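You operate a simulated robot arm through the tools that you are given. There is no shell and no other tool. Be economical: measure what you need, move in short steps, check, and stop when the job is done.

The job below is to be done with a simulated robot arm. You get a single attempt, and the scene is never put back.

JOB
Take the pegs off the three washcloths and pack the cloths in the teal box.
Fine: pegs on the peg stand, orange on No. 1, green on No. 2, pink on No. 3; each peg off before its cloth moves.

It is judged by the outcome, as a careful person would: the job done as asked, and still so three seconds after it is handed in. It fails if anything else is knocked over, pushed out of place, dropped, spilled or broken. Flat cloth is picked up by pressing the open fingertips on it (5 to 10 N) and closing them slowly along it; thin cloth reads only 2 to 8 mm in the jaws.

ROBOT AND FRAMES
A 7-joint arm with a two-finger parallel gripper, fixed in place. Base frame: the origin is at the foot of the arm, x ahead of it, y to its left, z up; the work surface is at about z = 10. Units: mm, rad, N and s.
With the tool pointing down near the work surface it reaches from about 240 to 620 mm from the base axis. Its first joint turns from -1.152 to 1.152 rad. Payload 2.6 kg.
The tool frame sits at the grasp point between the pads (the TCP): z along the fingers, y along the line on which they close. The tips reach 30 mm beyond it. Largest opening 94 mm; finger width 28, thickness 10; the body of the gripper, 50 by 96 mm, starts 55 mm behind the TCP.
Orientation is that of the tool frame in the base frame, as [roll, pitch, yaw] about the fixed x, y, z axes, in that order (R = Rz(yaw) Ry(pitch) Rx(roll)). With the fingers straight down and closing along the base's y, the tool's x points along the base's -x, its y along +y and its z along -z.

CONTROLS
- The arm moves only by the tool send_rows. Its argument "plan" is a list of rows, each a list of 7 numbers: the shift along the tool's x, y, z in units of 500 mm (1.0 is 500 mm), then the turn, a rotation vector about the tool's x, y, z in units of 120 degrees (1.0 is 120 degrees), then the finger opening in m, from 0 to 0.094. In form: [[tx, ty, tz, ax, ay, az, fingers], ...]. A call has 1 to 12 rows; each row is the pose to reach, as a shift and turn from the pose commanded when the call began, along the tool's axes at that moment. A call with a number of a shift or a turn outside -1 to 1 is refused whole. Rows are played at 5 a second. More than 50 mm and 0.15 rad between two rows, or a gripper value outside its range, and nothing of the call is played. Where a pose cannot be reached the arm comes as near as it can. A force on the tool above 40 N (or 10 N above the force at the start of the call, whichever is more), or a blocked arm, ends the call early, and 0.2 s more pass. The fingers move at their own pace (about 72 mm/s each) and stop on an object; they squeeze with about 42 N. The grip force told is the motor's: it shows also when the fingers shut on nothing. Time passes only in rows, and 0.2 s behind the last, so rows that repeat a pose let the fingers close. It gives the time, the measured TCP pose, the force on the tool (base axes), the opening and the grip force at its end, in the units of the frame above (readings bear some noise), and new pictures: "pictures" is both (left out), scene, wrist or none.
- Cameras (640 x 400 px; columns grow to the right, rows downward): "scene" is fixed at [39.3, 435.1, 568.5]; the picture's right is [-0.74, -0.67, 0.00], its down [-0.36, 0.39, -0.85] and it looks along [0.57, -0.62, -0.53] (base axes); focal length 363 px, centre (320, 200). "wrist" rides on the gripper at [76, 14, -102] in the tool frame; the picture's right is [-0.18, 0.98, 0.00], its down [-0.75, -0.14, -0.64] and it looks along [-0.63, -0.12, 0.77] (tool axes); focal length 243 px, centre (320, 200). There is no depth. A picture from a camera that has moved, and an enlarged one, comes with that camera's place and axes in the base frame and with its lens.
- close_up(camera, box): a new picture of the part [left, top, right, bottom] of that camera's present view, enlarged. No time passes.
- close_job(): hands the job in; it is judged then, once.

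Work in short steps. Places have to be worked out from the pictures, the camera data and where the tool is seen: move nearer, look again, correct. Check each grasp and each placing, and mend what went wrong. You have 120 turns and 200 pictures in all, those below and enlarged ones among them. Open the gripper and draw the arm clear of the work before you hand the job in, unless the task says otherwise; then end with one line.

The tools are called after "Request:" as a command line: name --pt "numbers of a row" for each row, then --argument value for the rest, lists and objects as JSON in quotes. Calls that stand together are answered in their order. send_rows: Moves the arm, as the interface text tells. Its arguments: {"type":"object","properties":{"plan":{"type":"array"},"pictures":{"type":"string","enum":["both","scene","wrist","none"]}},"required":["plan"]} The other tools are called the same way: close_up (camera, box) takes an enlarged picture of a part of a camera's view; close_job () hands the job in.

At the start:

```text
t: 0.0
position: [357.2, -201.3, 290.3]
tool_rot: [3.141, 0.001, -3.141]
wrist_force: [0.8, -0.9, 0.7]
gripper_width: 94.0
gripper_force: 0.0
```

scene: 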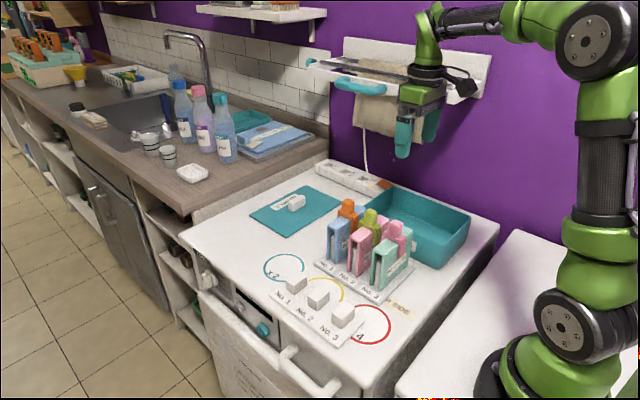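
wrist: 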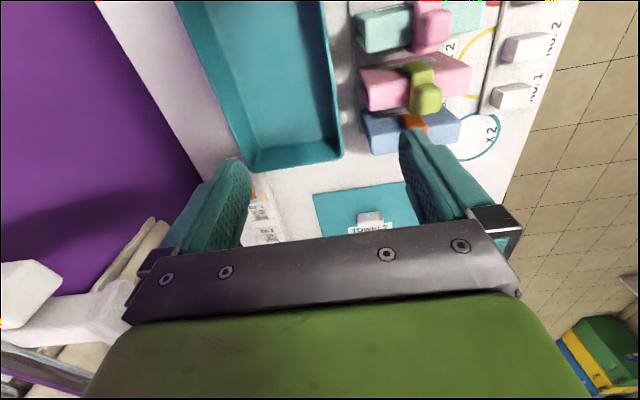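

I start by enlarging the area of the cloths, pegs and stand in both cameras to understand the layout.

Request:
close_up --camera "scene" --box '[240, 170, 480, 350]'

Request:
close_up --camera "wrist" --box '[320, 0, 580, 170]'

```text
2.22 times, centred on (360, 260) of scene
camera zoom: at [39.3, 435.1, 568.5], right [-0.74, -0.67, 0.0], down [-0.36, 0.39, -0.85], along [0.57, -0.62, -0.53], focal length 807 px, centre (231, 67)
```

zoom: 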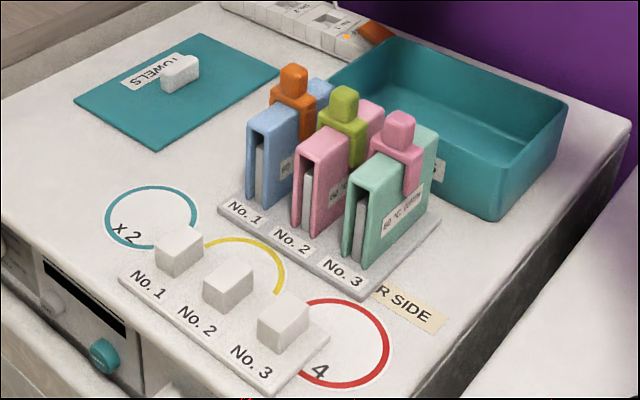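

```text
2.35 times, centred on (450, 85) of wrist
camera zoom: at [281.2, -187.7, 390.6], right [0.18, 0.98, 0.0], down [0.75, -0.14, 0.64], along [0.63, -0.12, -0.77], focal length 571 px, centre (14, 471)
```

zoom: 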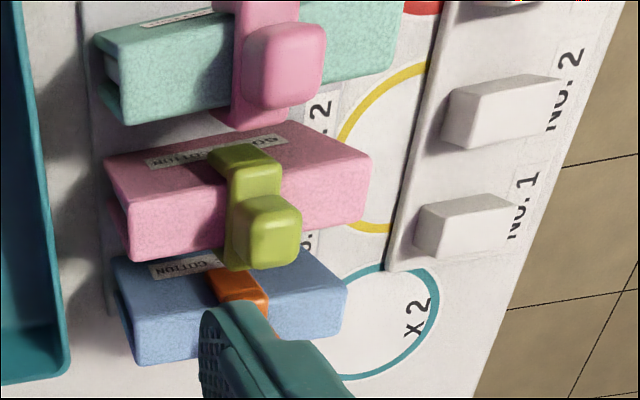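

The pegs straddle cloths hung over thin plates along y at x≈320–440. The peg stand lies at about x 285–468, y 46–121. I turn the wrist 90° and move over the stand to see it all from the +y side, staying high.

Request:
send_rows --pt "-0.008 0.062 0 0 0 0.068 0.094" --pt "-0.016 0.124 0 0 0 0.136 0.094" --pt "-0.024 0.186 0 0 0 0.204 0.094" --pt "-0.032 0.248 0 0 0 0.272 0.094" --pt "-0.04 0.31 0 0 0 0.34 0.094" --pt "-0.048 0.372 0 0 0 0.408 0.094" --pt "-0.056 0.434 0 0 0 0.476 0.094" --pt "-0.064 0.496 0 0 0 0.544 0.094" --pt "-0.072 0.558 0 0 0 0.612 0.094" --pt "-0.08 0.62 0 0 0 0.68 0.094" --pt "-0.086 0.68 0 0 0 0.75 0.094"

```text
t: 2.4
position: [401.9, 136.2, 287.2]
tool_rot: [3.141, 0.0, 1.57]
wrist_force: [0.0, -0.2, 0.1]
gripper_width: 94.0
gripper_force: 0.1
camera wrist: at [416.8, 212.3, 388.2], right [0.98, -0.19, 0.0], down [-0.14, -0.75, 0.64], along [-0.12, -0.63, -0.77], focal length 243 px, centre (320, 200)
```

scene: 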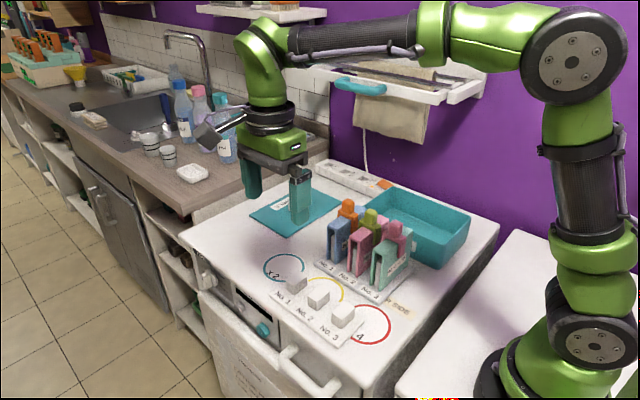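
wrist: 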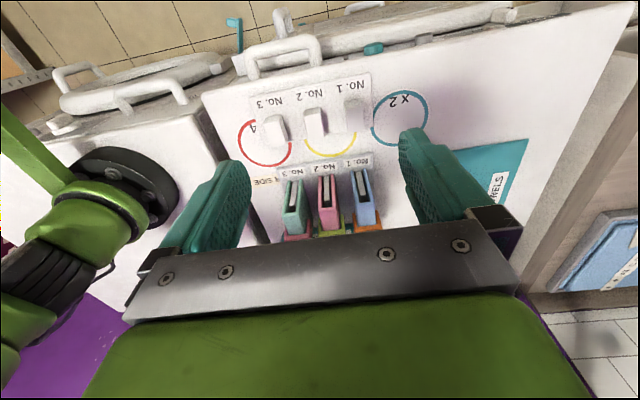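

The gripper hides what is further in −y; moving the tool toward −y brings the rack up in the view.

Request:
send_rows --pt "-0.08 -0.02 0 0 0 0 0.094" --pt "-0.16 -0.03 0 0 0 0 0.094" --pt "-0.24 -0.04 0 0 0 0 0.094" --pictures "wrist"

Request:
close_up --camera "wrist" --box '[210, 40, 450, 240]'

```text
t: 3.2
position: [384.2, 19.0, 290.7]
tool_rot: [3.141, 0.001, 1.574]
wrist_force: [0.2, -0.5, -0.1]
gripper_width: 93.9
gripper_force: 0.1
camera wrist: at [396.8, 94.3, 391.7], right [0.98, -0.18, 0.0], down [-0.14, -0.75, 0.64], along [-0.12, -0.63, -0.77], focal length 243 px, centre (320, 200)
```

wrist: 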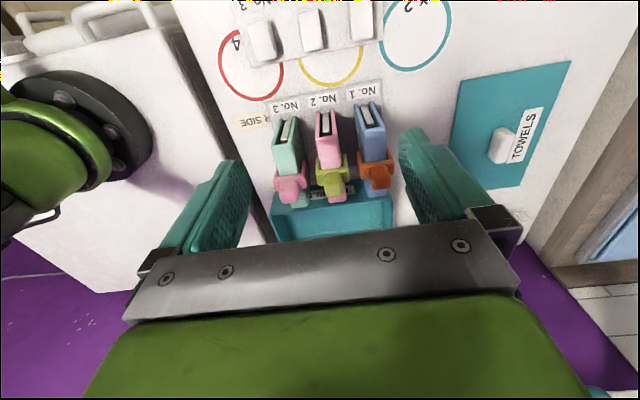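

```text
2.00 times, centred on (330, 140) of wrist
camera zoom: at [396.8, 94.3, 391.7], right [0.98, -0.18, 0.0], down [-0.14, -0.75, 0.64], along [-0.12, -0.63, -0.77], focal length 485 px, centre (300, 320)
```

zoom: 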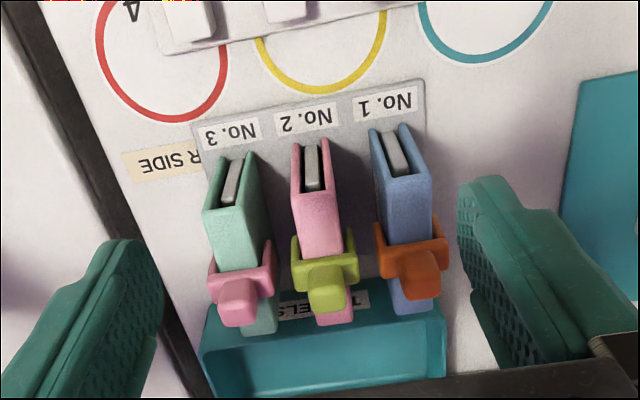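

Pegs straddle the cloths in x with a knob on top. Moving another 80 mm toward −y for a straighter view.

Request:
send_rows --pt "-0.09 0 0 0 0 0 0.094" --pt "-0.17 0 0 0 0 0 0.094" --pictures "none"

Request:
close_up --camera "wrist" --box '[200, 0, 440, 180]'

```text
t: 3.8
position: [381.0, -63.4, 286.8]
tool_rot: [-3.141, 0.001, 1.574]
wrist_force: [0.2, -1.1, 0.4]
gripper_width: 93.8
gripper_force: 0.1
```

```text
2.22 times, centred on (320, 90) of wrist
camera zoom: at [394.2, 11.5, 387.7], right [0.98, -0.18, 0.0], down [-0.14, -0.75, 0.64], along [-0.12, -0.63, -0.77], focal length 539 px, centre (320, 444)
```

zoom: 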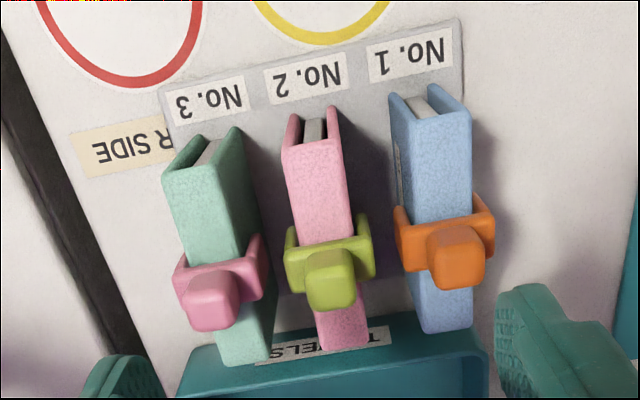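

Triangulated: knob tops at about (437,−82), (380,−84), (326,−83), z≈153; cloth tops z≈93. I enlarge to get the peg shape and the stand blocks.

Request:
close_up --camera "scene" --box '[320, 190, 420, 290]'

Request:
close_up --camera "scene" --box '[255, 240, 375, 355]'

```text
4.00 times, centred on (370, 240) of scene
camera zoom: at [39.3, 435.2, 568.5], right [-0.74, -0.67, 0.0], down [-0.36, 0.39, -0.85], along [0.57, -0.62, -0.53], focal length 1452 px, centre (120, 40)
```

zoom: 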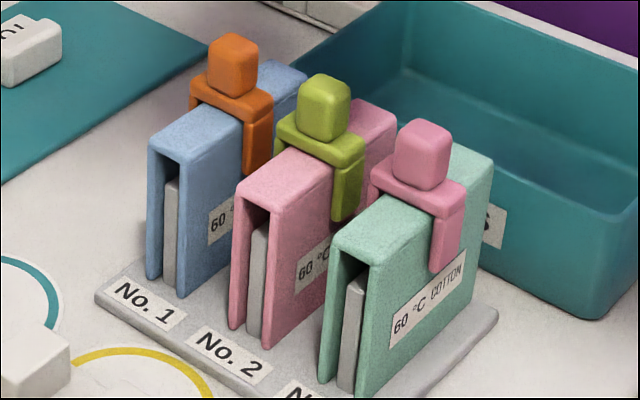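

```text
3.48 times, centred on (315, 298) of scene
camera zoom: at [39.3, 435.2, 568.5], right [-0.74, -0.67, 0.0], down [-0.36, 0.39, -0.85], along [0.57, -0.62, -0.53], focal length 1263 px, centre (337, -139)
```

zoom: 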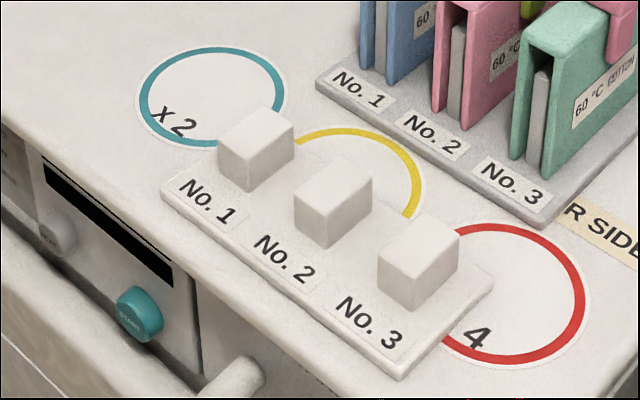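

Peg knobs measured at (439,−93), (380,−92), (322,−93), top z≈149. Before gripping, I look at the peg stand's blocks from above.

Request:
send_rows --pt "0.09 0 0 0 0 0 0.094" --pt "0.18 0 0 0 0 0 0.094" --pt "0.26 0 0 0 0 0 0.094" --pictures "none"

Request:
close_up --camera "wrist" --box '[220, 10, 420, 135]'

```text
t: 4.6
position: [379.7, 63.2, 290.6]
tool_rot: [-3.141, 0.001, 1.569]
wrist_force: [0.2, 0.1, 0.5]
gripper_width: 93.9
gripper_force: 0.0
```

```text
3.20 times, centred on (320, 72) of wrist
camera zoom: at [393.6, 139.6, 391.7], right [0.98, -0.19, 0.0], down [-0.14, -0.75, 0.64], along [-0.12, -0.63, -0.77], focal length 776 px, centre (320, 608)
```

zoom: 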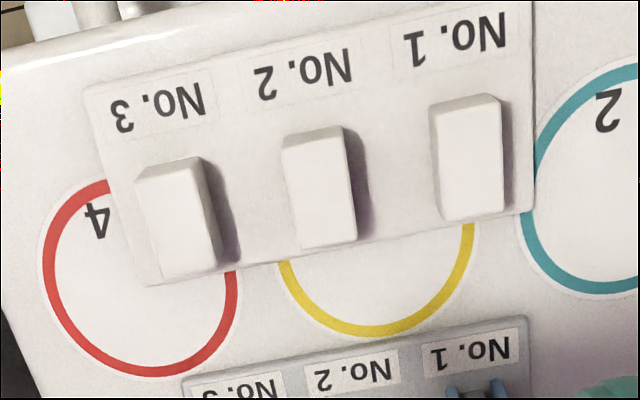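

Blocks at about (440,67), (380,67), (319,67), tops z≈36. Now going above the orange peg with the fingers partly closed, tips at z≈170.

Request:
send_rows --pt "-0.063 0.024 0.036 0 0 0 0.056" --pt "-0.126 0.047 0.072 0 0 0 0.056" --pt "-0.188 0.071 0.108 0 0 0 0.056" --pt "-0.251 0.095 0.144 0 0 0 0.056" --pt "-0.3134 0.118 0.18 0 0 0 0.056" --pt "-0.3134 0.118 0.18 0 0 0 0.056"

Request:
close_up --camera "wrist" --box '[220, 80, 420, 240]'

Request:
close_up --camera "scene" --box '[300, 130, 440, 260]'

```text
t: 6.0
position: [436.2, -92.9, 197.4]
tool_rot: [3.139, -0.001, 1.572]
wrist_force: [0.6, 0.4, 0.0]
gripper_width: 55.6
gripper_force: 0.1
camera wrist: at [450.6, -16.6, 297.3], right [0.98, -0.18, 0.0], down [-0.14, -0.75, 0.64], along [-0.12, -0.63, -0.77], focal length 243 px, centre (320, 200)
```

scene: 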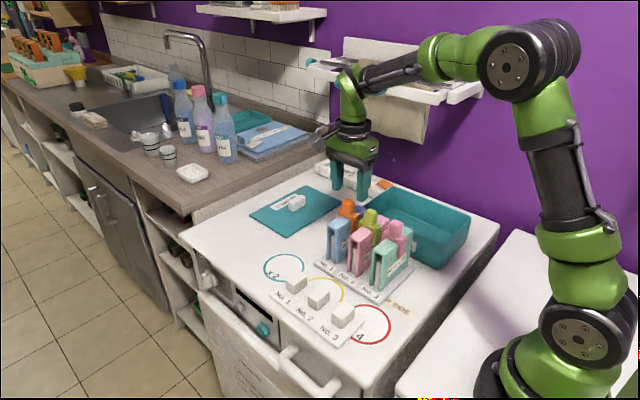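
wrist: 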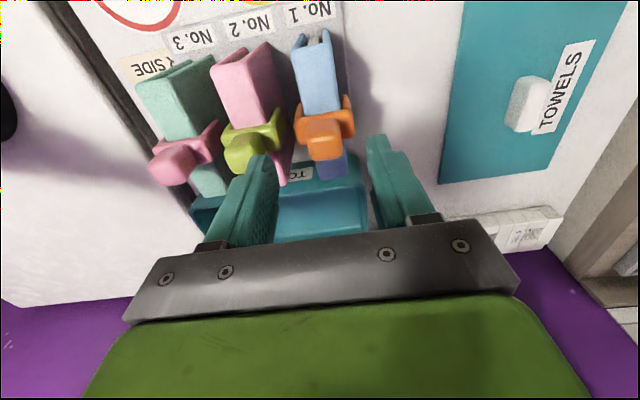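

```text
2.50 times, centred on (320, 160) of wrist
camera zoom: at [450.6, -16.6, 297.3], right [0.98, -0.18, 0.0], down [-0.14, -0.75, 0.64], along [-0.12, -0.63, -0.77], focal length 606 px, centre (320, 300)
```

zoom: 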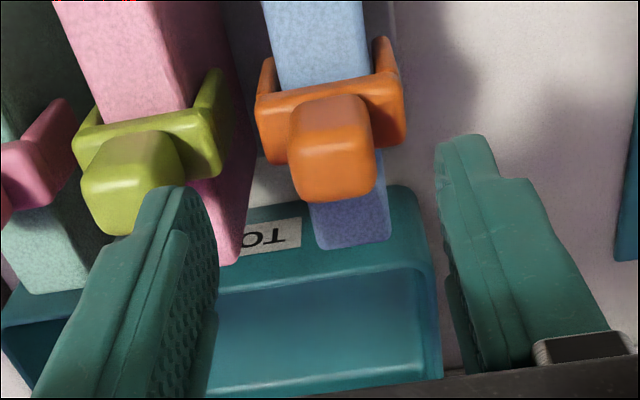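

```text
3.08 times, centred on (370, 195) of scene
camera zoom: at [39.4, 435.1, 568.5], right [-0.74, -0.67, 0.0], down [-0.36, 0.39, -0.85], along [0.57, -0.62, -0.53], focal length 1117 px, centre (166, 215)
```

zoom: 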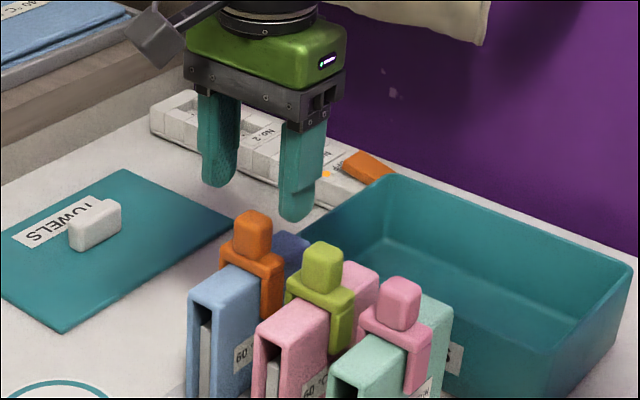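

The view confirms the orange knob at about (440,−92), between the fingers in x. I descend to TCP z≈152 (tips ≈122) without closing, and check.

Request:
send_rows --pt "0.0 0.002 0.03 0 0 0 0.056" --pt "0.0 0.002 0.06 0 0 0 0.056" --pt "0.0 0.002 0.08 0 0 0 0.056" --pt "0.0 0.002 0.096 0 0 0 0.056" --pt "0.0 0.002 0.096 0 0 0 0.056" --pictures "none"

Request:
close_up --camera "scene" --box '[310, 150, 430, 260]'

Request:
close_up --camera "wrist" --box '[220, 80, 420, 240]'

```text
t: 7.2
position: [440.9, -92.8, 151.7]
tool_rot: [3.14, 0.0, 1.57]
wrist_force: [0.3, -0.8, 3.1]
gripper_width: 55.7
gripper_force: 0.0
```

```text
3.64 times, centred on (370, 205) of scene
camera zoom: at [39.3, 435.1, 568.5], right [-0.74, -0.67, 0.0], down [-0.36, 0.39, -0.85], along [0.57, -0.62, -0.53], focal length 1320 px, centre (138, 182)
```

zoom: 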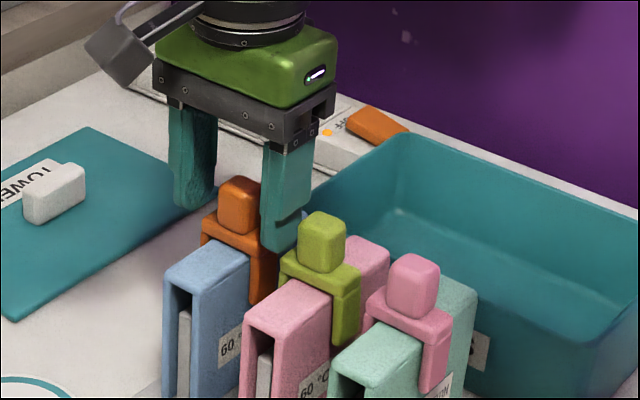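

```text
2.50 times, centred on (320, 160) of wrist
camera zoom: at [454.9, -16.3, 252.2], right [0.98, -0.18, 0.0], down [-0.14, -0.75, 0.64], along [-0.12, -0.63, -0.77], focal length 606 px, centre (320, 300)
```

zoom: 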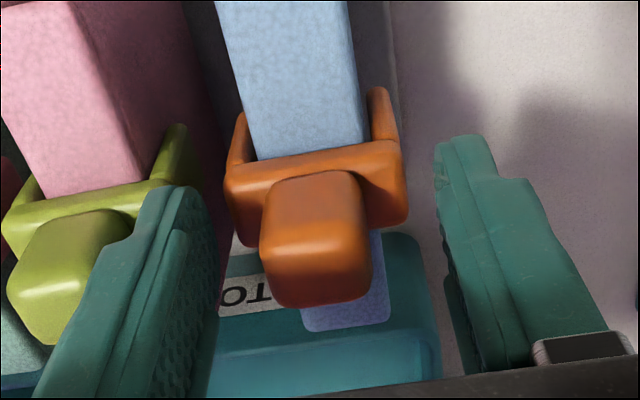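

Knob spans about z 126–151, bridge just below. I raise to tips ≈129 so the fingers grip only the knob, and close.

Request:
send_rows --pt "0 0 -0.014 0 0 0 0.056" --pt "0 0 -0.014 0 0 0 0.03" --pt "0 0 -0.014 0 0 0 0.012" --pt "0 0 -0.014 0 0 0 0.012" --pt "0 0 -0.014 0 0 0 0.012" --pictures "none"

Request:
close_up --camera "scene" --box '[310, 150, 430, 260]'

```text
t: 8.4
position: [441.1, -92.5, 158.2]
tool_rot: [3.14, 0.0, 1.57]
wrist_force: [0.5, 0.2, 0.6]
gripper_width: 22.5
gripper_force: 42.0
```

```text
3.64 times, centred on (370, 205) of scene
camera zoom: at [39.3, 435.1, 568.5], right [-0.74, -0.67, 0.0], down [-0.36, 0.39, -0.85], along [0.57, -0.62, -0.53], focal length 1320 px, centre (138, 182)
```

zoom: 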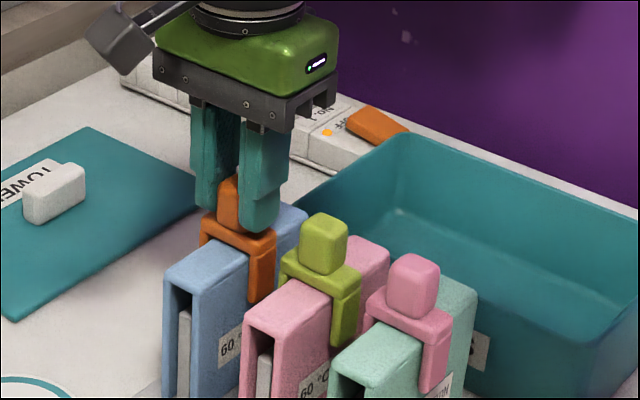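

Knob gripped (22.5 mm, 42 N). Lifting slowly and checking that the cloth stays.

Request:
send_rows --pt "0 0 -0.02 0 0 0 0.012" --pt "0 0 -0.04 0 0 0 0.012" --pt "0 0 -0.07 0 0 0 0.012" --pt "0 0 -0.1 0 0 0 0.012" --pt "0 0 -0.14 0 0 0 0.012" --pictures "none"

Request:
close_up --camera "scene" --box '[310, 130, 430, 260]'

```text
t: 9.6
position: [442.5, -95.1, 228.9]
tool_rot: [3.141, 0.0, 1.57]
wrist_force: [-0.1, 0.1, 2.3]
gripper_width: 22.5
gripper_force: 42.2
```

```text
3.08 times, centred on (370, 195) of scene
camera zoom: at [39.3, 435.1, 568.5], right [-0.74, -0.67, 0.0], down [-0.36, 0.39, -0.85], along [0.57, -0.62, -0.53], focal length 1117 px, centre (166, 215)
```

zoom: 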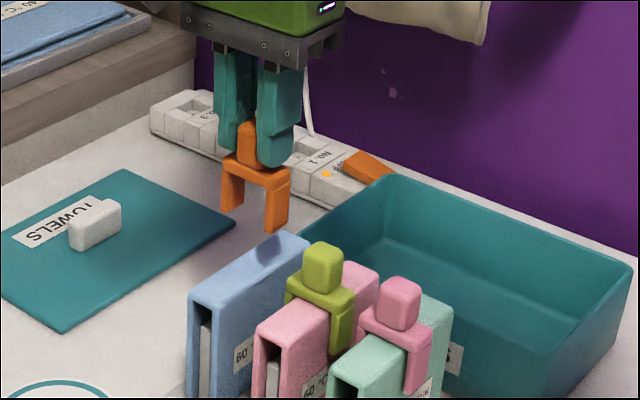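

Peg off cleanly, cloth in place. Carrying it above block No. 1 at (440,67) and descending part way.

Request:
send_rows --pt "0.08 0 0 0 0 0 0.012" --pt "0.16 0 0 0 0 0 0.012" --pt "0.24 0 0 0 0 0 0.012" --pt "0.32 0 0 0 0 0 0.012" --pt "0.32 0 0.08 0 0 0 0.012" --pt "0.32 0 0.16 0 0 0 0.012" --pt "0.32 0 0.2 0 0 0 0.012" --pt "0.32 0 0.2 0 0 0 0.012" --pictures "none"

Request:
close_up --camera "scene" --box '[230, 200, 370, 340]'

Request:
close_up --camera "wrist" --box '[220, 80, 420, 240]'

```text
t: 11.4
position: [437.5, 66.1, 127.7]
tool_rot: [-3.14, 0.0, 1.571]
wrist_force: [0.1, 0.0, -0.4]
gripper_width: 22.4
gripper_force: 42.0
```

```text
2.86 times, centred on (300, 270) of scene
camera zoom: at [39.3, 435.1, 568.5], right [-0.74, -0.67, 0.0], down [-0.36, 0.39, -0.85], along [0.57, -0.62, -0.53], focal length 1037 px, centre (377, 0)
```

zoom: 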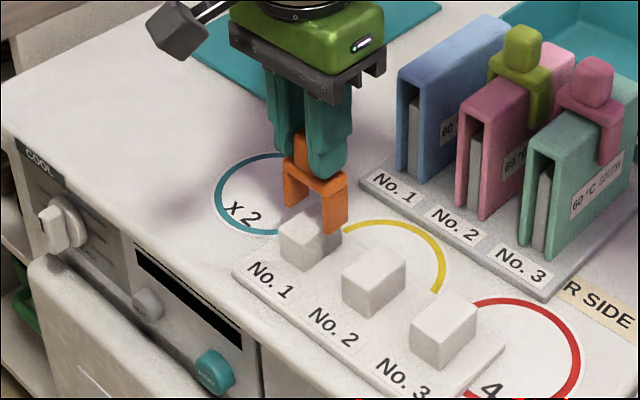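

```text
2.50 times, centred on (320, 160) of wrist
camera zoom: at [451.2, 141.5, 228.9], right [0.98, -0.18, 0.0], down [-0.14, -0.75, 0.64], along [-0.12, -0.63, -0.77], focal length 606 px, centre (320, 300)
```

zoom: 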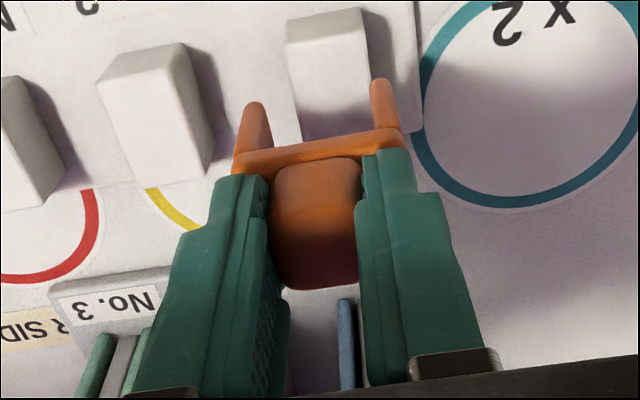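

From the close view the block centre is about 2.5 mm further in +x and 2 mm in +y than the peg. I correct and lower in small steps, watching the force.

Request:
send_rows --pt "0.004 0.005 0 0 0 0 0.012" --pt "0.004 0.005 0.01 0 0 0 0.012" --pt "0.004 0.005 0.02 0 0 0 0.012" --pt "0.004 0.005 0.02 0 0 0 0.012" --pictures "none"

Request:
close_up --camera "scene" --box '[260, 220, 340, 300]'

Request:
close_up --camera "wrist" --box '[240, 60, 400, 180]'

```text
t: 12.4
position: [442.0, 68.9, 120.0]
tool_rot: [-3.141, 0.0, 1.571]
wrist_force: [-1.0, 0.3, -0.5]
gripper_width: 22.2
gripper_force: 42.0
```

```text
5.00 times, centred on (300, 260) of scene
camera zoom: at [39.3, 435.1, 568.5], right [-0.74, -0.67, 0.0], down [-0.36, 0.39, -0.85], along [0.57, -0.62, -0.53], focal length 1815 px, centre (420, -100)
```

zoom: 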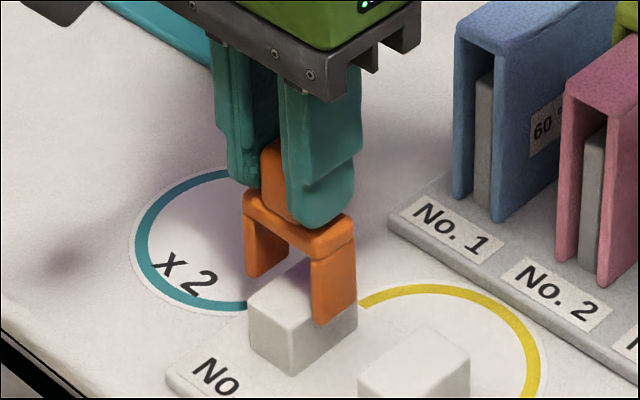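

```text
3.33 times, centred on (320, 120) of wrist
camera zoom: at [456.0, 144.5, 220.3], right [0.98, -0.18, 0.0], down [-0.14, -0.75, 0.64], along [-0.12, -0.63, -0.77], focal length 809 px, centre (320, 467)
```

zoom: 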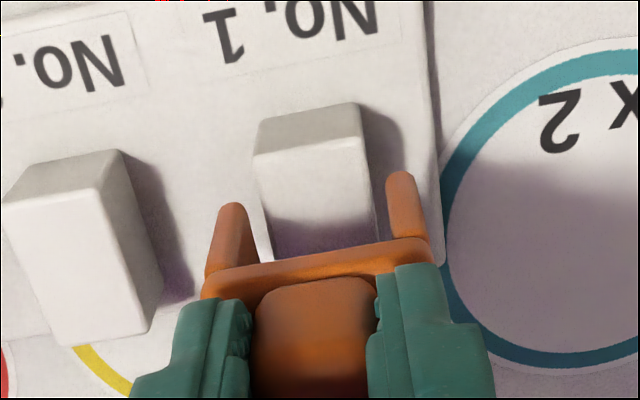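

Legs straddle the block evenly. Lowering further in 3 mm rows.

Request:
send_rows --pt "0 0 0.008 0 0 0 0.012" --pt "0 0 0.016 0 0 0 0.012" --pt "0 0 0.022 0 0 0 0.012" --pt "0 0 0.028 0 0 0 0.012" --pt "0 0 0.034 0 0 0 0.012" --pt "0 0 0.034 0 0 0 0.012" --pictures "none"

Request:
close_up --camera "scene" --box '[260, 220, 340, 300]'

Request:
close_up --camera "wrist" --box '[240, 60, 400, 180]'

```text
t: 13.8
position: [442.7, 68.4, 103.8]
tool_rot: [-3.142, 0.001, 1.571]
wrist_force: [-0.8, -0.8, -0.7]
gripper_width: 22.5
gripper_force: 42.2
```

```text
5.00 times, centred on (300, 260) of scene
camera zoom: at [39.3, 435.1, 568.5], right [-0.74, -0.67, 0.0], down [-0.36, 0.39, -0.85], along [0.57, -0.62, -0.53], focal length 1815 px, centre (420, -100)
```

zoom: 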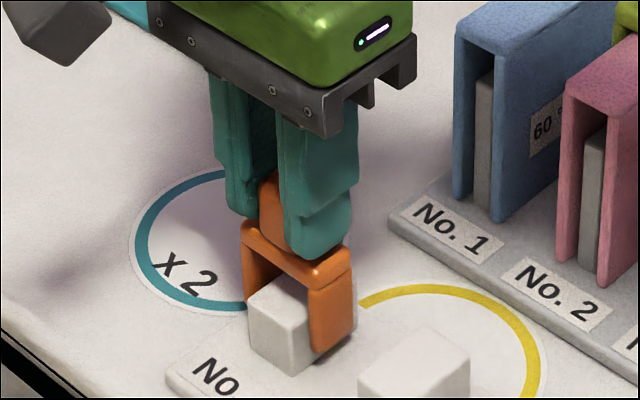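

```text
3.33 times, centred on (320, 120) of wrist
camera zoom: at [457.5, 145.0, 203.7], right [0.98, -0.18, 0.0], down [-0.14, -0.75, 0.64], along [-0.12, -0.63, -0.77], focal length 809 px, centre (320, 467)
```

zoom: 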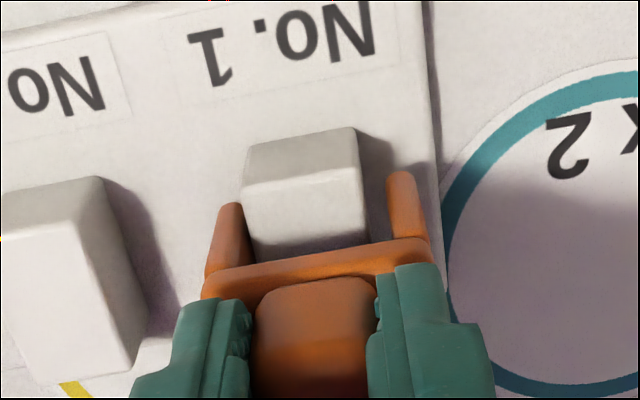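

Straddling well, slightly far in +x; I shift −1.5 mm and go on down in 2 mm rows until contact.

Request:
send_rows --pt "0 -0.003 0 0 0 0 0.012" --pt "0 -0.003 0.004 0 0 0 0.012" --pt "0 -0.003 0.008 0 0 0 0.012" --pt "0 -0.003 0.012 0 0 0 0.012" --pt "0 -0.003 0.012 0 0 0 0.012" --pictures "none"

Request:
close_up --camera "scene" --box '[260, 220, 340, 300]'

```text
t: 15.0
position: [441.6, 67.7, 96.7]
tool_rot: [-3.141, -0.001, 1.572]
wrist_force: [0.5, 0.0, -0.8]
gripper_width: 22.4
gripper_force: 42.2
```

```text
5.00 times, centred on (300, 260) of scene
camera zoom: at [39.3, 435.1, 568.5], right [-0.74, -0.67, 0.0], down [-0.36, 0.39, -0.85], along [0.57, -0.62, -0.53], focal length 1815 px, centre (420, -100)
```

zoom: 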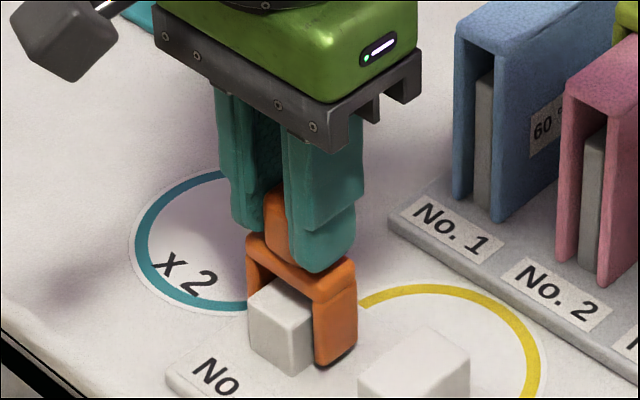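

Legs nearly at the base plate. Lowering by 1 mm rows and reading the force.

Request:
send_rows --pt "0 0 0.002 0 0 0 0.012" --pt "0 0 0.004 0 0 0 0.012" --pt "0 0 0.006 0 0 0 0.012" --pictures "none"

```text
t: 15.8
position: [441.4, 69.8, 92.2]
tool_rot: [3.14, -0.001, 1.572]
wrist_force: [0.4, -0.3, -0.6]
gripper_width: 22.5
gripper_force: 41.9
```

No contact yet; another 3 mm.

Request:
send_rows --pt "0 0 0.002 0 0 0 0.012" --pt "0 0 0.004 0 0 0 0.012" --pt "0 0 0.006 0 0 0 0.012" --pictures "none"

Request:
close_up --camera "scene" --box '[260, 220, 340, 300]'

```text
t: 16.6
position: [441.8, 69.6, 91.7]
tool_rot: [3.138, -0.001, 1.57]
wrist_force: [-0.7, 0.3, 12.6]
gripper_width: 22.6
gripper_force: 42.3
```

```text
5.00 times, centred on (300, 260) of scene
camera zoom: at [39.3, 435.1, 568.6], right [-0.74, -0.67, 0.0], down [-0.36, 0.39, -0.85], along [0.57, -0.62, -0.53], focal length 1815 px, centre (420, -100)
```

zoom: 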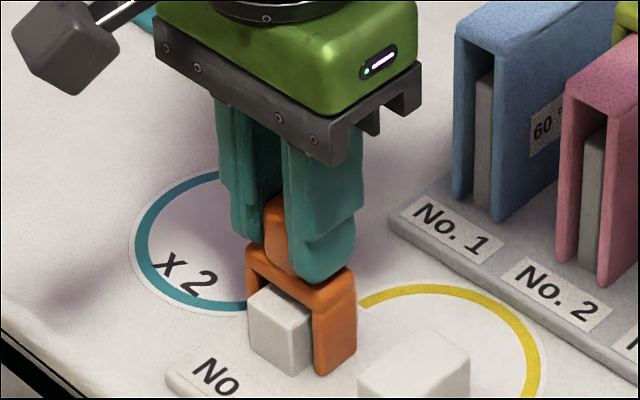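

Contact at TCP z≈91 (12.6 N). I ease off 1 mm, open and rise.

Request:
send_rows --pt "0 0 -0.002 0 0 0 0.03" --pt "0 0 -0.002 0 0 0 0.056" --pt "0 0 -0.002 0 0 0 0.056" --pt "0 0 -0.03 0 0 0 0.056" --pt "0 0 -0.1 0 0 0 0.056" --pt "0 0 -0.19 0 0 0 0.056" --pt "0 0 -0.26 0 0 0 0.056" --pictures "none"

Request:
close_up --camera "scene" --box '[240, 170, 400, 330]'

```text
t: 18.2
position: [441.8, 67.0, 219.7]
tool_rot: [3.141, 0.001, 1.571]
wrist_force: [-0.7, -0.3, 0.0]
gripper_width: 55.7
gripper_force: 0.1
```

```text
2.50 times, centred on (320, 250) of scene
camera zoom: at [39.3, 435.1, 568.5], right [-0.74, -0.67, 0.0], down [-0.36, 0.39, -0.85], along [0.57, -0.62, -0.53], focal length 908 px, centre (320, 75)
```

zoom: 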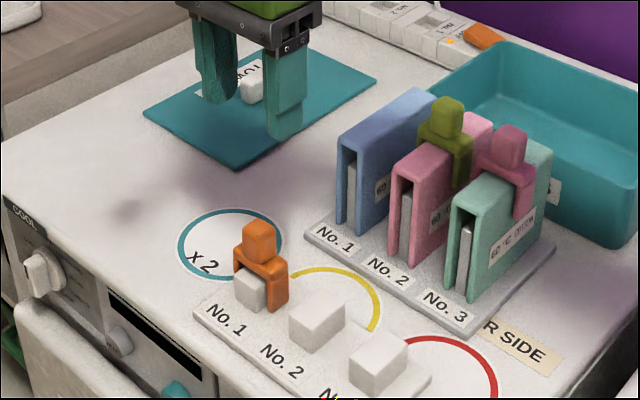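

Orange peg stands on No. 1. Now to the green peg at about (380,−92), hover just above and check.

Request:
send_rows --pt "-0.08 -0.03 0 0 0 0 0.056" --pt "-0.16 -0.06 0 0 0 0 0.056" --pt "-0.24 -0.09 0 0 0 0 0.056" --pt "-0.323 -0.122 0 0 0 0 0.056" --pt "-0.323 -0.122 0.06 0 0 0 0.056" --pt "-0.323 -0.122 0.06 0 0 0 0.056" --pictures "none"

Request:
close_up --camera "wrist" --box '[220, 80, 420, 240]'

Request:
close_up --camera "scene" --box '[310, 150, 430, 260]'

```text
t: 19.6
position: [378.1, -93.7, 192.9]
tool_rot: [-3.14, 0.0, 1.571]
wrist_force: [-0.5, -0.7, 0.4]
gripper_width: 56.3
gripper_force: 0.1
```

```text
2.50 times, centred on (320, 160) of wrist
camera zoom: at [392.4, -18.4, 293.4], right [0.98, -0.18, 0.0], down [-0.14, -0.75, 0.64], along [-0.12, -0.63, -0.77], focal length 606 px, centre (320, 300)
```

zoom: 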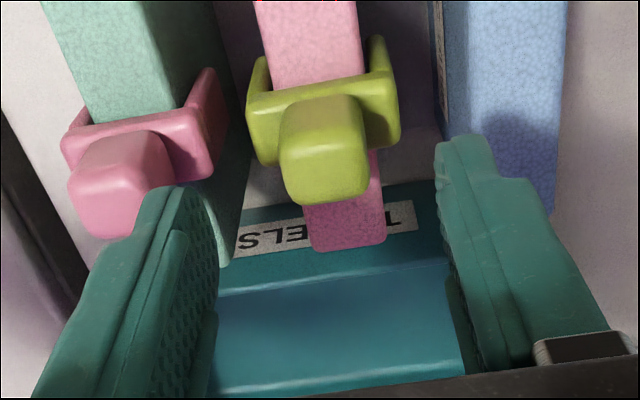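

```text
3.64 times, centred on (370, 205) of scene
camera zoom: at [39.3, 435.1, 568.5], right [-0.74, -0.67, 0.0], down [-0.36, 0.39, -0.85], along [0.57, -0.62, -0.53], focal length 1320 px, centre (138, 182)
```

zoom: 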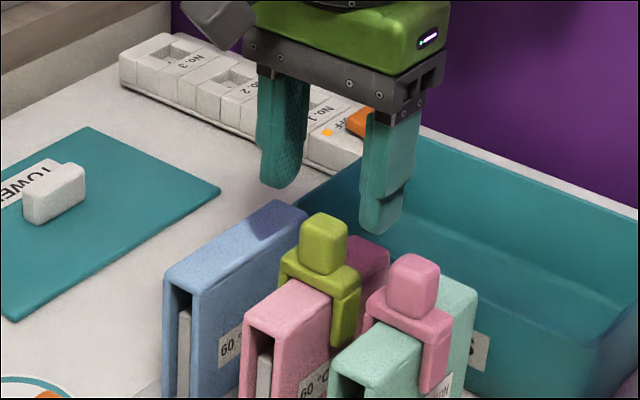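

Green knob is centred within ~2 mm. I narrow the opening to 48 mm to clear the pink peg, descend to the same grip height and close.

Request:
send_rows --pt "0 -0.003 0 0 0 0 0.048" --pt "0 -0.003 0.03 0 0 0 0.048" --pt "0 -0.003 0.05 0 0 0 0.048" --pt "0 -0.003 0.062 0 0 0 0.048" --pt "0 -0.003 0.062 0 0 0 0.03" --pt "0 -0.003 0.062 0 0 0 0.012" --pt "0 -0.003 0.062 0 0 0 0.012" --pt "0 -0.003 0.062 0 0 0 0.012" --pictures "none"

Request:
close_up --camera "scene" --box '[310, 150, 430, 260]'

```text
t: 21.4
position: [377.6, -93.5, 158.9]
tool_rot: [3.141, -0.001, 1.57]
wrist_force: [-0.3, -1.1, 0.4]
gripper_width: 22.4
gripper_force: 41.9
```

```text
3.64 times, centred on (370, 205) of scene
camera zoom: at [39.3, 435.1, 568.5], right [-0.74, -0.67, 0.0], down [-0.36, 0.39, -0.85], along [0.57, -0.62, -0.53], focal length 1320 px, centre (138, 182)
```

zoom: 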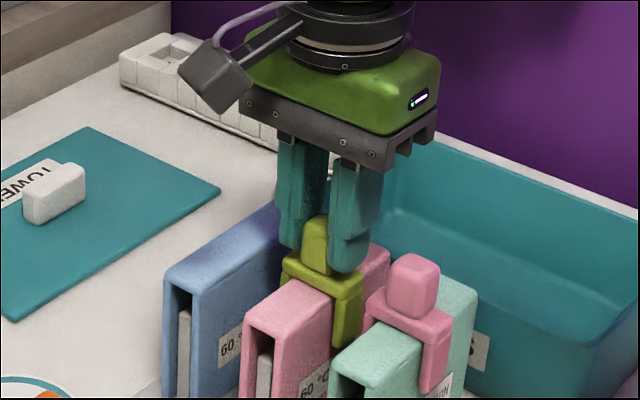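

Gripped (22.4 mm). Lifting, carrying over block No. 2 at (380,69) and lowering to z≈118 for a check.

Request:
send_rows --pt "0 0 -0.02 0 0 0 0.012" --pt "0 0 -0.06 0 0 0 0.012" --pt "0 0 -0.14 0 0 0 0.012" --pt "0.08 0.001 -0.14 0 0 0 0.012" --pt "0.16 0.002 -0.14 0 0 0 0.012" --pt "0.24 0.003 -0.14 0 0 0 0.012" --pt "0.323 0.003 -0.14 0 0 0 0.012" --pt "0.323 0.003 -0.06 0 0 0 0.012" --pt "0.323 0.003 0.02 0 0 0 0.012" --pt "0.323 0.003 0.08 0 0 0 0.012" --pt "0.323 0.003 0.08 0 0 0 0.012" --pictures "none"

Request:
close_up --camera "scene" --box '[240, 170, 400, 330]'

Request:
close_up --camera "wrist" --box '[240, 60, 400, 180]'

```text
t: 23.8
position: [380.6, 68.5, 117.3]
tool_rot: [3.141, 0.001, 1.571]
wrist_force: [-0.5, 0.3, -1.0]
gripper_width: 22.5
gripper_force: 41.5
```

```text
2.50 times, centred on (320, 250) of scene
camera zoom: at [39.3, 435.1, 568.5], right [-0.74, -0.67, 0.0], down [-0.36, 0.39, -0.85], along [0.57, -0.62, -0.53], focal length 908 px, centre (320, 75)
```

zoom: 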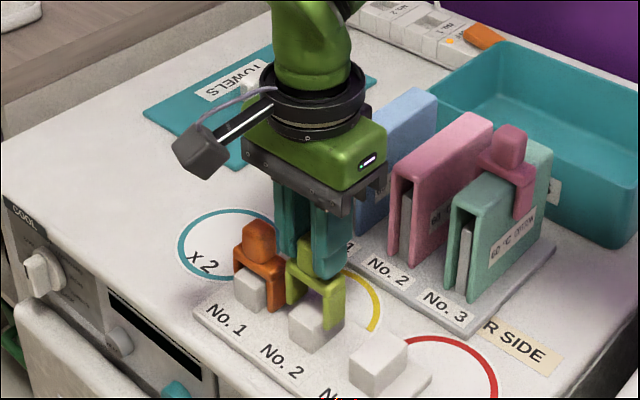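

```text
3.33 times, centred on (320, 120) of wrist
camera zoom: at [394.5, 144.4, 218.8], right [0.98, -0.18, 0.0], down [-0.14, -0.75, 0.64], along [-0.12, -0.63, -0.77], focal length 809 px, centre (320, 467)
```

zoom: 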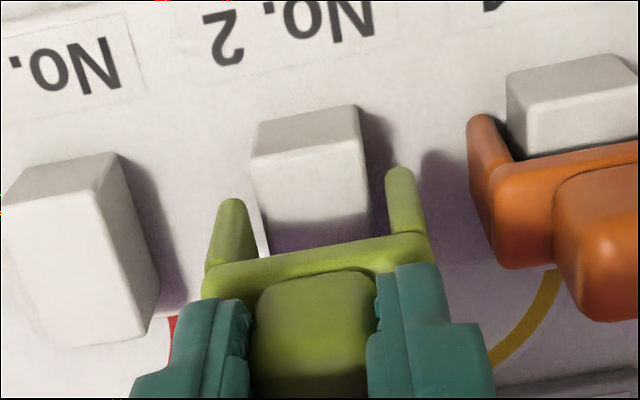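

Same picture as for the orange peg; the peg should go ~2 mm toward −x. Shift and lower to just above contact.

Request:
send_rows --pt "0 -0.0045 0 0 0 0 0.012" --pt "0 -0.0045 0.01 0 0 0 0.012" --pt "0 -0.0045 0.02 0 0 0 0.012" --pt "0 -0.0045 0.03 0 0 0 0.012" --pt "0 -0.0045 0.04 0 0 0 0.012" --pt "0 -0.0045 0.05 0 0 0 0.012" --pt "0 -0.0045 0.05 0 0 0 0.012" --pictures "none"

Request:
close_up --camera "scene" --box '[270, 220, 350, 300]'

Request:
close_up --camera "wrist" --box '[240, 60, 400, 180]'

```text
t: 25.4
position: [379.0, 68.0, 93.2]
tool_rot: [3.141, -0.001, 1.571]
wrist_force: [0.5, -0.2, -0.8]
gripper_width: 22.3
gripper_force: 41.9
```

```text
5.00 times, centred on (310, 260) of scene
camera zoom: at [39.3, 435.1, 568.5], right [-0.74, -0.67, 0.0], down [-0.36, 0.39, -0.85], along [0.57, -0.62, -0.53], focal length 1815 px, centre (370, -100)
```

zoom: 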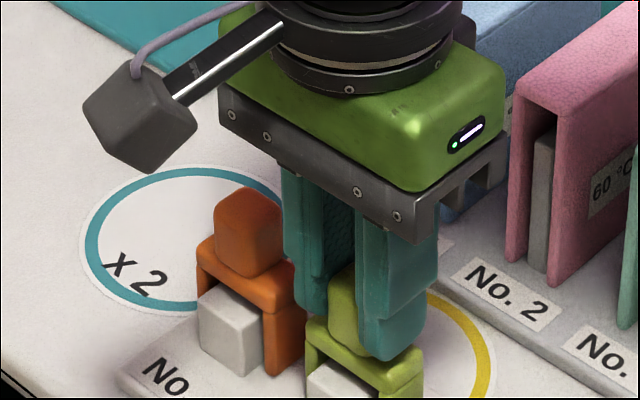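

```text
3.33 times, centred on (320, 120) of wrist
camera zoom: at [392.4, 144.9, 194.7], right [0.98, -0.18, 0.0], down [-0.14, -0.75, 0.64], along [-0.12, -0.63, -0.77], focal length 809 px, centre (320, 467)
```

zoom: 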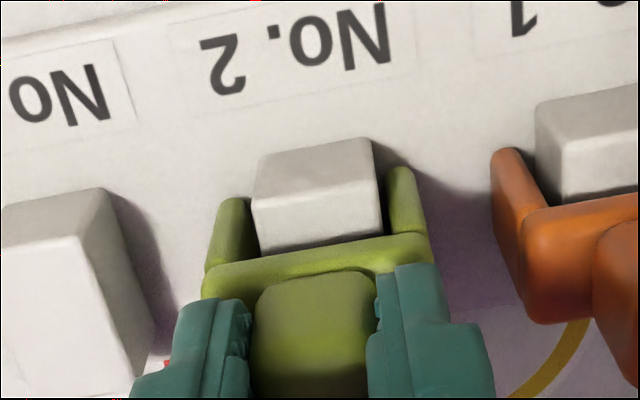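

Centred on the block. Lowering the last 3.5 mm, then reading the force.

Request:
send_rows --pt "0 0 0.003 0 0 0 0.012" --pt "0 0 0.005 0 0 0 0.012" --pt "0 0 0.0075 0 0 0 0.012" --pictures "none"

```text
t: 26.2
position: [378.9, 67.5, 90.9]
tool_rot: [3.136, 0.0, 1.571]
wrist_force: [-6.0, -2.2, 32.0]
gripper_width: 22.7
gripper_force: 41.4
```

Firm contact (32 N). Ease up 1.6 mm, open and rise.

Request:
send_rows --pt "0 0 -0.0032 0 0 0 0.012" --pt "0 0 -0.0032 0 0 0 0.03" --pt "0 0 -0.0032 0 0 0 0.044" --pt "0 0 -0.0032 0 0 0 0.044" --pt "0 0 -0.03 0 0 0 0.044" --pt "0 0 -0.1 0 0 0 0.044" --pt "0 0 -0.19 0 0 0 0.044" --pt "0 0 -0.26 0 0 0 0.044" --pictures "none"

Request:
close_up --camera "scene" --box '[240, 170, 400, 330]'

```text
t: 28.0
position: [376.6, 68.7, 222.4]
tool_rot: [3.141, -0.001, 1.571]
wrist_force: [0.0, -0.8, 0.8]
gripper_width: 44.0
gripper_force: 0.2
```

```text
2.50 times, centred on (320, 250) of scene
camera zoom: at [39.3, 435.1, 568.5], right [-0.74, -0.67, 0.0], down [-0.36, 0.39, -0.85], along [0.57, -0.62, -0.53], focal length 908 px, centre (320, 75)
```

zoom: 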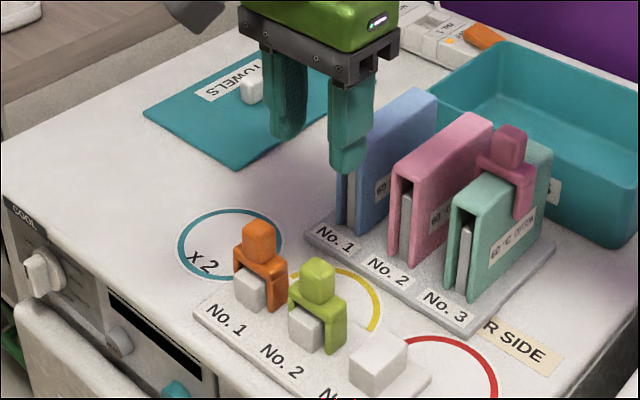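

Green stands on No. 2. Now to the pink peg at about (322,−93), hover and check.

Request:
send_rows --pt "-0.08 -0.028 0 0 0 0 0.05" --pt "-0.16 -0.056 0 0 0 0 0.05" --pt "-0.24 -0.084 0 0 0 0 0.05" --pt "-0.324 -0.1115 0 0 0 0 0.05" --pt "-0.324 -0.1115 0.0605 0 0 0 0.05" --pt "-0.324 -0.1115 0.0605 0 0 0 0.05" --pictures "none"

Request:
close_up --camera "wrist" --box '[220, 80, 420, 240]'

Request:
close_up --camera "scene" --box '[330, 150, 450, 260]'

```text
t: 29.4
position: [321.6, -94.1, 189.4]
tool_rot: [3.141, -0.001, 1.571]
wrist_force: [-0.1, -0.5, -0.7]
gripper_width: 50.0
gripper_force: 0.1
```

```text
2.50 times, centred on (320, 160) of wrist
camera zoom: at [335.8, -18.1, 290.2], right [0.98, -0.18, 0.0], down [-0.14, -0.75, 0.64], along [-0.12, -0.63, -0.77], focal length 606 px, centre (320, 300)
```

zoom: 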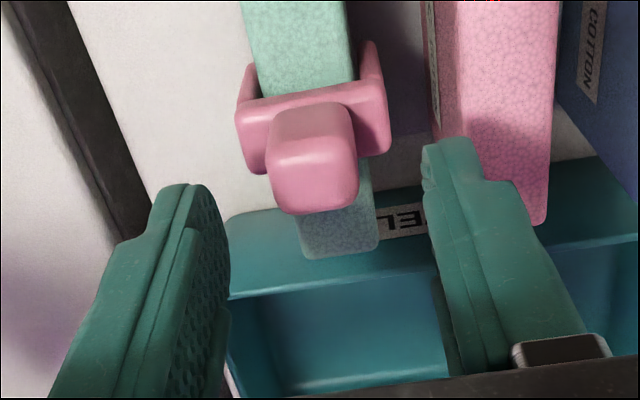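

```text
3.64 times, centred on (390, 205) of scene
camera zoom: at [39.3, 435.1, 568.5], right [-0.74, -0.67, 0.0], down [-0.36, 0.39, -0.85], along [0.57, -0.62, -0.53], focal length 1320 px, centre (66, 182)
```

zoom: 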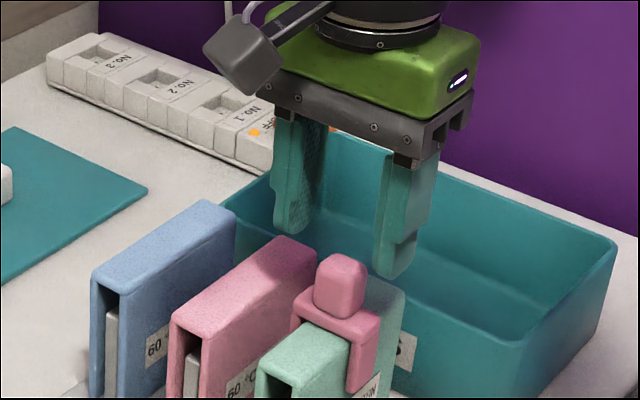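

Pink knob ~2.3 mm toward −x of the axis. Correct, descend to grip height, close.

Request:
send_rows --pt "0 -0.0046 0 0 0 0 0.05" --pt "0 -0.0046 0.03 0 0 0 0.05" --pt "0 -0.0046 0.05 0 0 0 0.05" --pt "0 -0.0046 0.062 0 0 0 0.05" --pt "0 -0.0046 0.062 0 0 0 0.03" --pt "0 -0.0046 0.062 0 0 0 0.012" --pt "0 -0.0046 0.062 0 0 0 0.012" --pt "0 -0.0046 0.062 0 0 0 0.012" --pictures "none"

Request:
close_up --camera "scene" --box '[330, 150, 450, 260]'

```text
t: 31.2
position: [320.0, -94.8, 158.1]
tool_rot: [-3.141, 0.0, 1.571]
wrist_force: [-0.3, -0.2, 0.6]
gripper_width: 22.2
gripper_force: 42.2
```

```text
3.64 times, centred on (390, 205) of scene
camera zoom: at [39.3, 435.1, 568.5], right [-0.74, -0.67, 0.0], down [-0.36, 0.39, -0.85], along [0.57, -0.62, -0.53], focal length 1320 px, centre (66, 182)
```

zoom: 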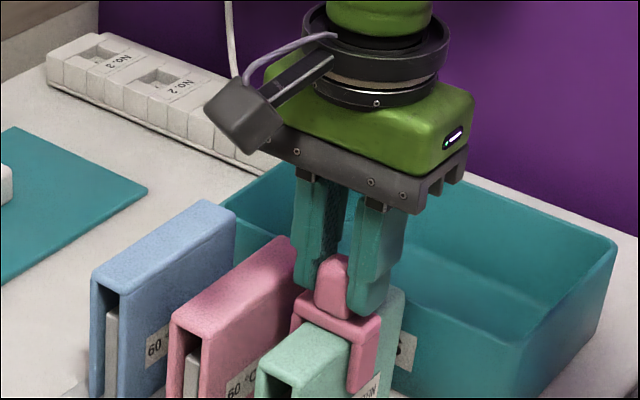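

Gripped (22.2 mm). Lifting and carrying to above block No. 3.

Request:
send_rows --pt "0 0 -0.02 0 0 0 0.012" --pt "0 0 -0.06 0 0 0 0.012" --pt "0 0 -0.14 0 0 0 0.012" --pt "0.08 -0.001 -0.14 0 0 0 0.012" --pt "0.16 -0.002 -0.14 0 0 0 0.012" --pt "0.24 -0.003 -0.14 0 0 0 0.012" --pt "0.324 -0.0046 -0.14 0 0 0 0.012" --pt "0.324 -0.0046 -0.06 0 0 0 0.012" --pt "0.324 -0.0046 0.02 0 0 0 0.012" --pt "0.324 -0.0046 0.08 0 0 0 0.012" --pt "0.324 -0.0046 0.08 0 0 0 0.012" --pictures "none"

Request:
close_up --camera "scene" --box '[260, 190, 420, 350]'

Request:
close_up --camera "wrist" --box '[240, 60, 400, 180]'

```text
t: 33.6
position: [315.0, 68.1, 120.4]
tool_rot: [3.141, 0.0, 1.571]
wrist_force: [0.2, -0.8, 0.3]
gripper_width: 22.3
gripper_force: 41.4
```

```text
2.50 times, centred on (340, 270) of scene
camera zoom: at [39.3, 435.1, 568.5], right [-0.74, -0.67, 0.0], down [-0.36, 0.39, -0.85], along [0.57, -0.62, -0.53], focal length 908 px, centre (270, 25)
```

zoom: 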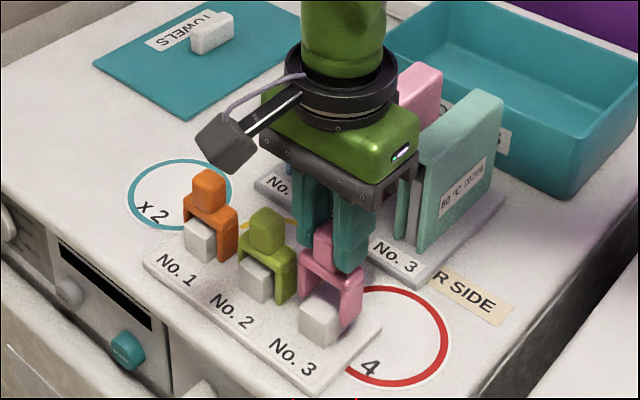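

```text
3.33 times, centred on (320, 120) of wrist
camera zoom: at [329.5, 143.8, 221.1], right [0.98, -0.18, 0.0], down [-0.14, -0.75, 0.64], along [-0.12, -0.63, -0.77], focal length 809 px, centre (320, 467)
```

zoom: 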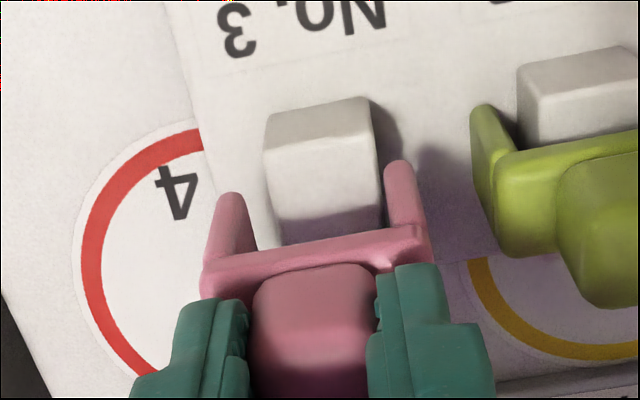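

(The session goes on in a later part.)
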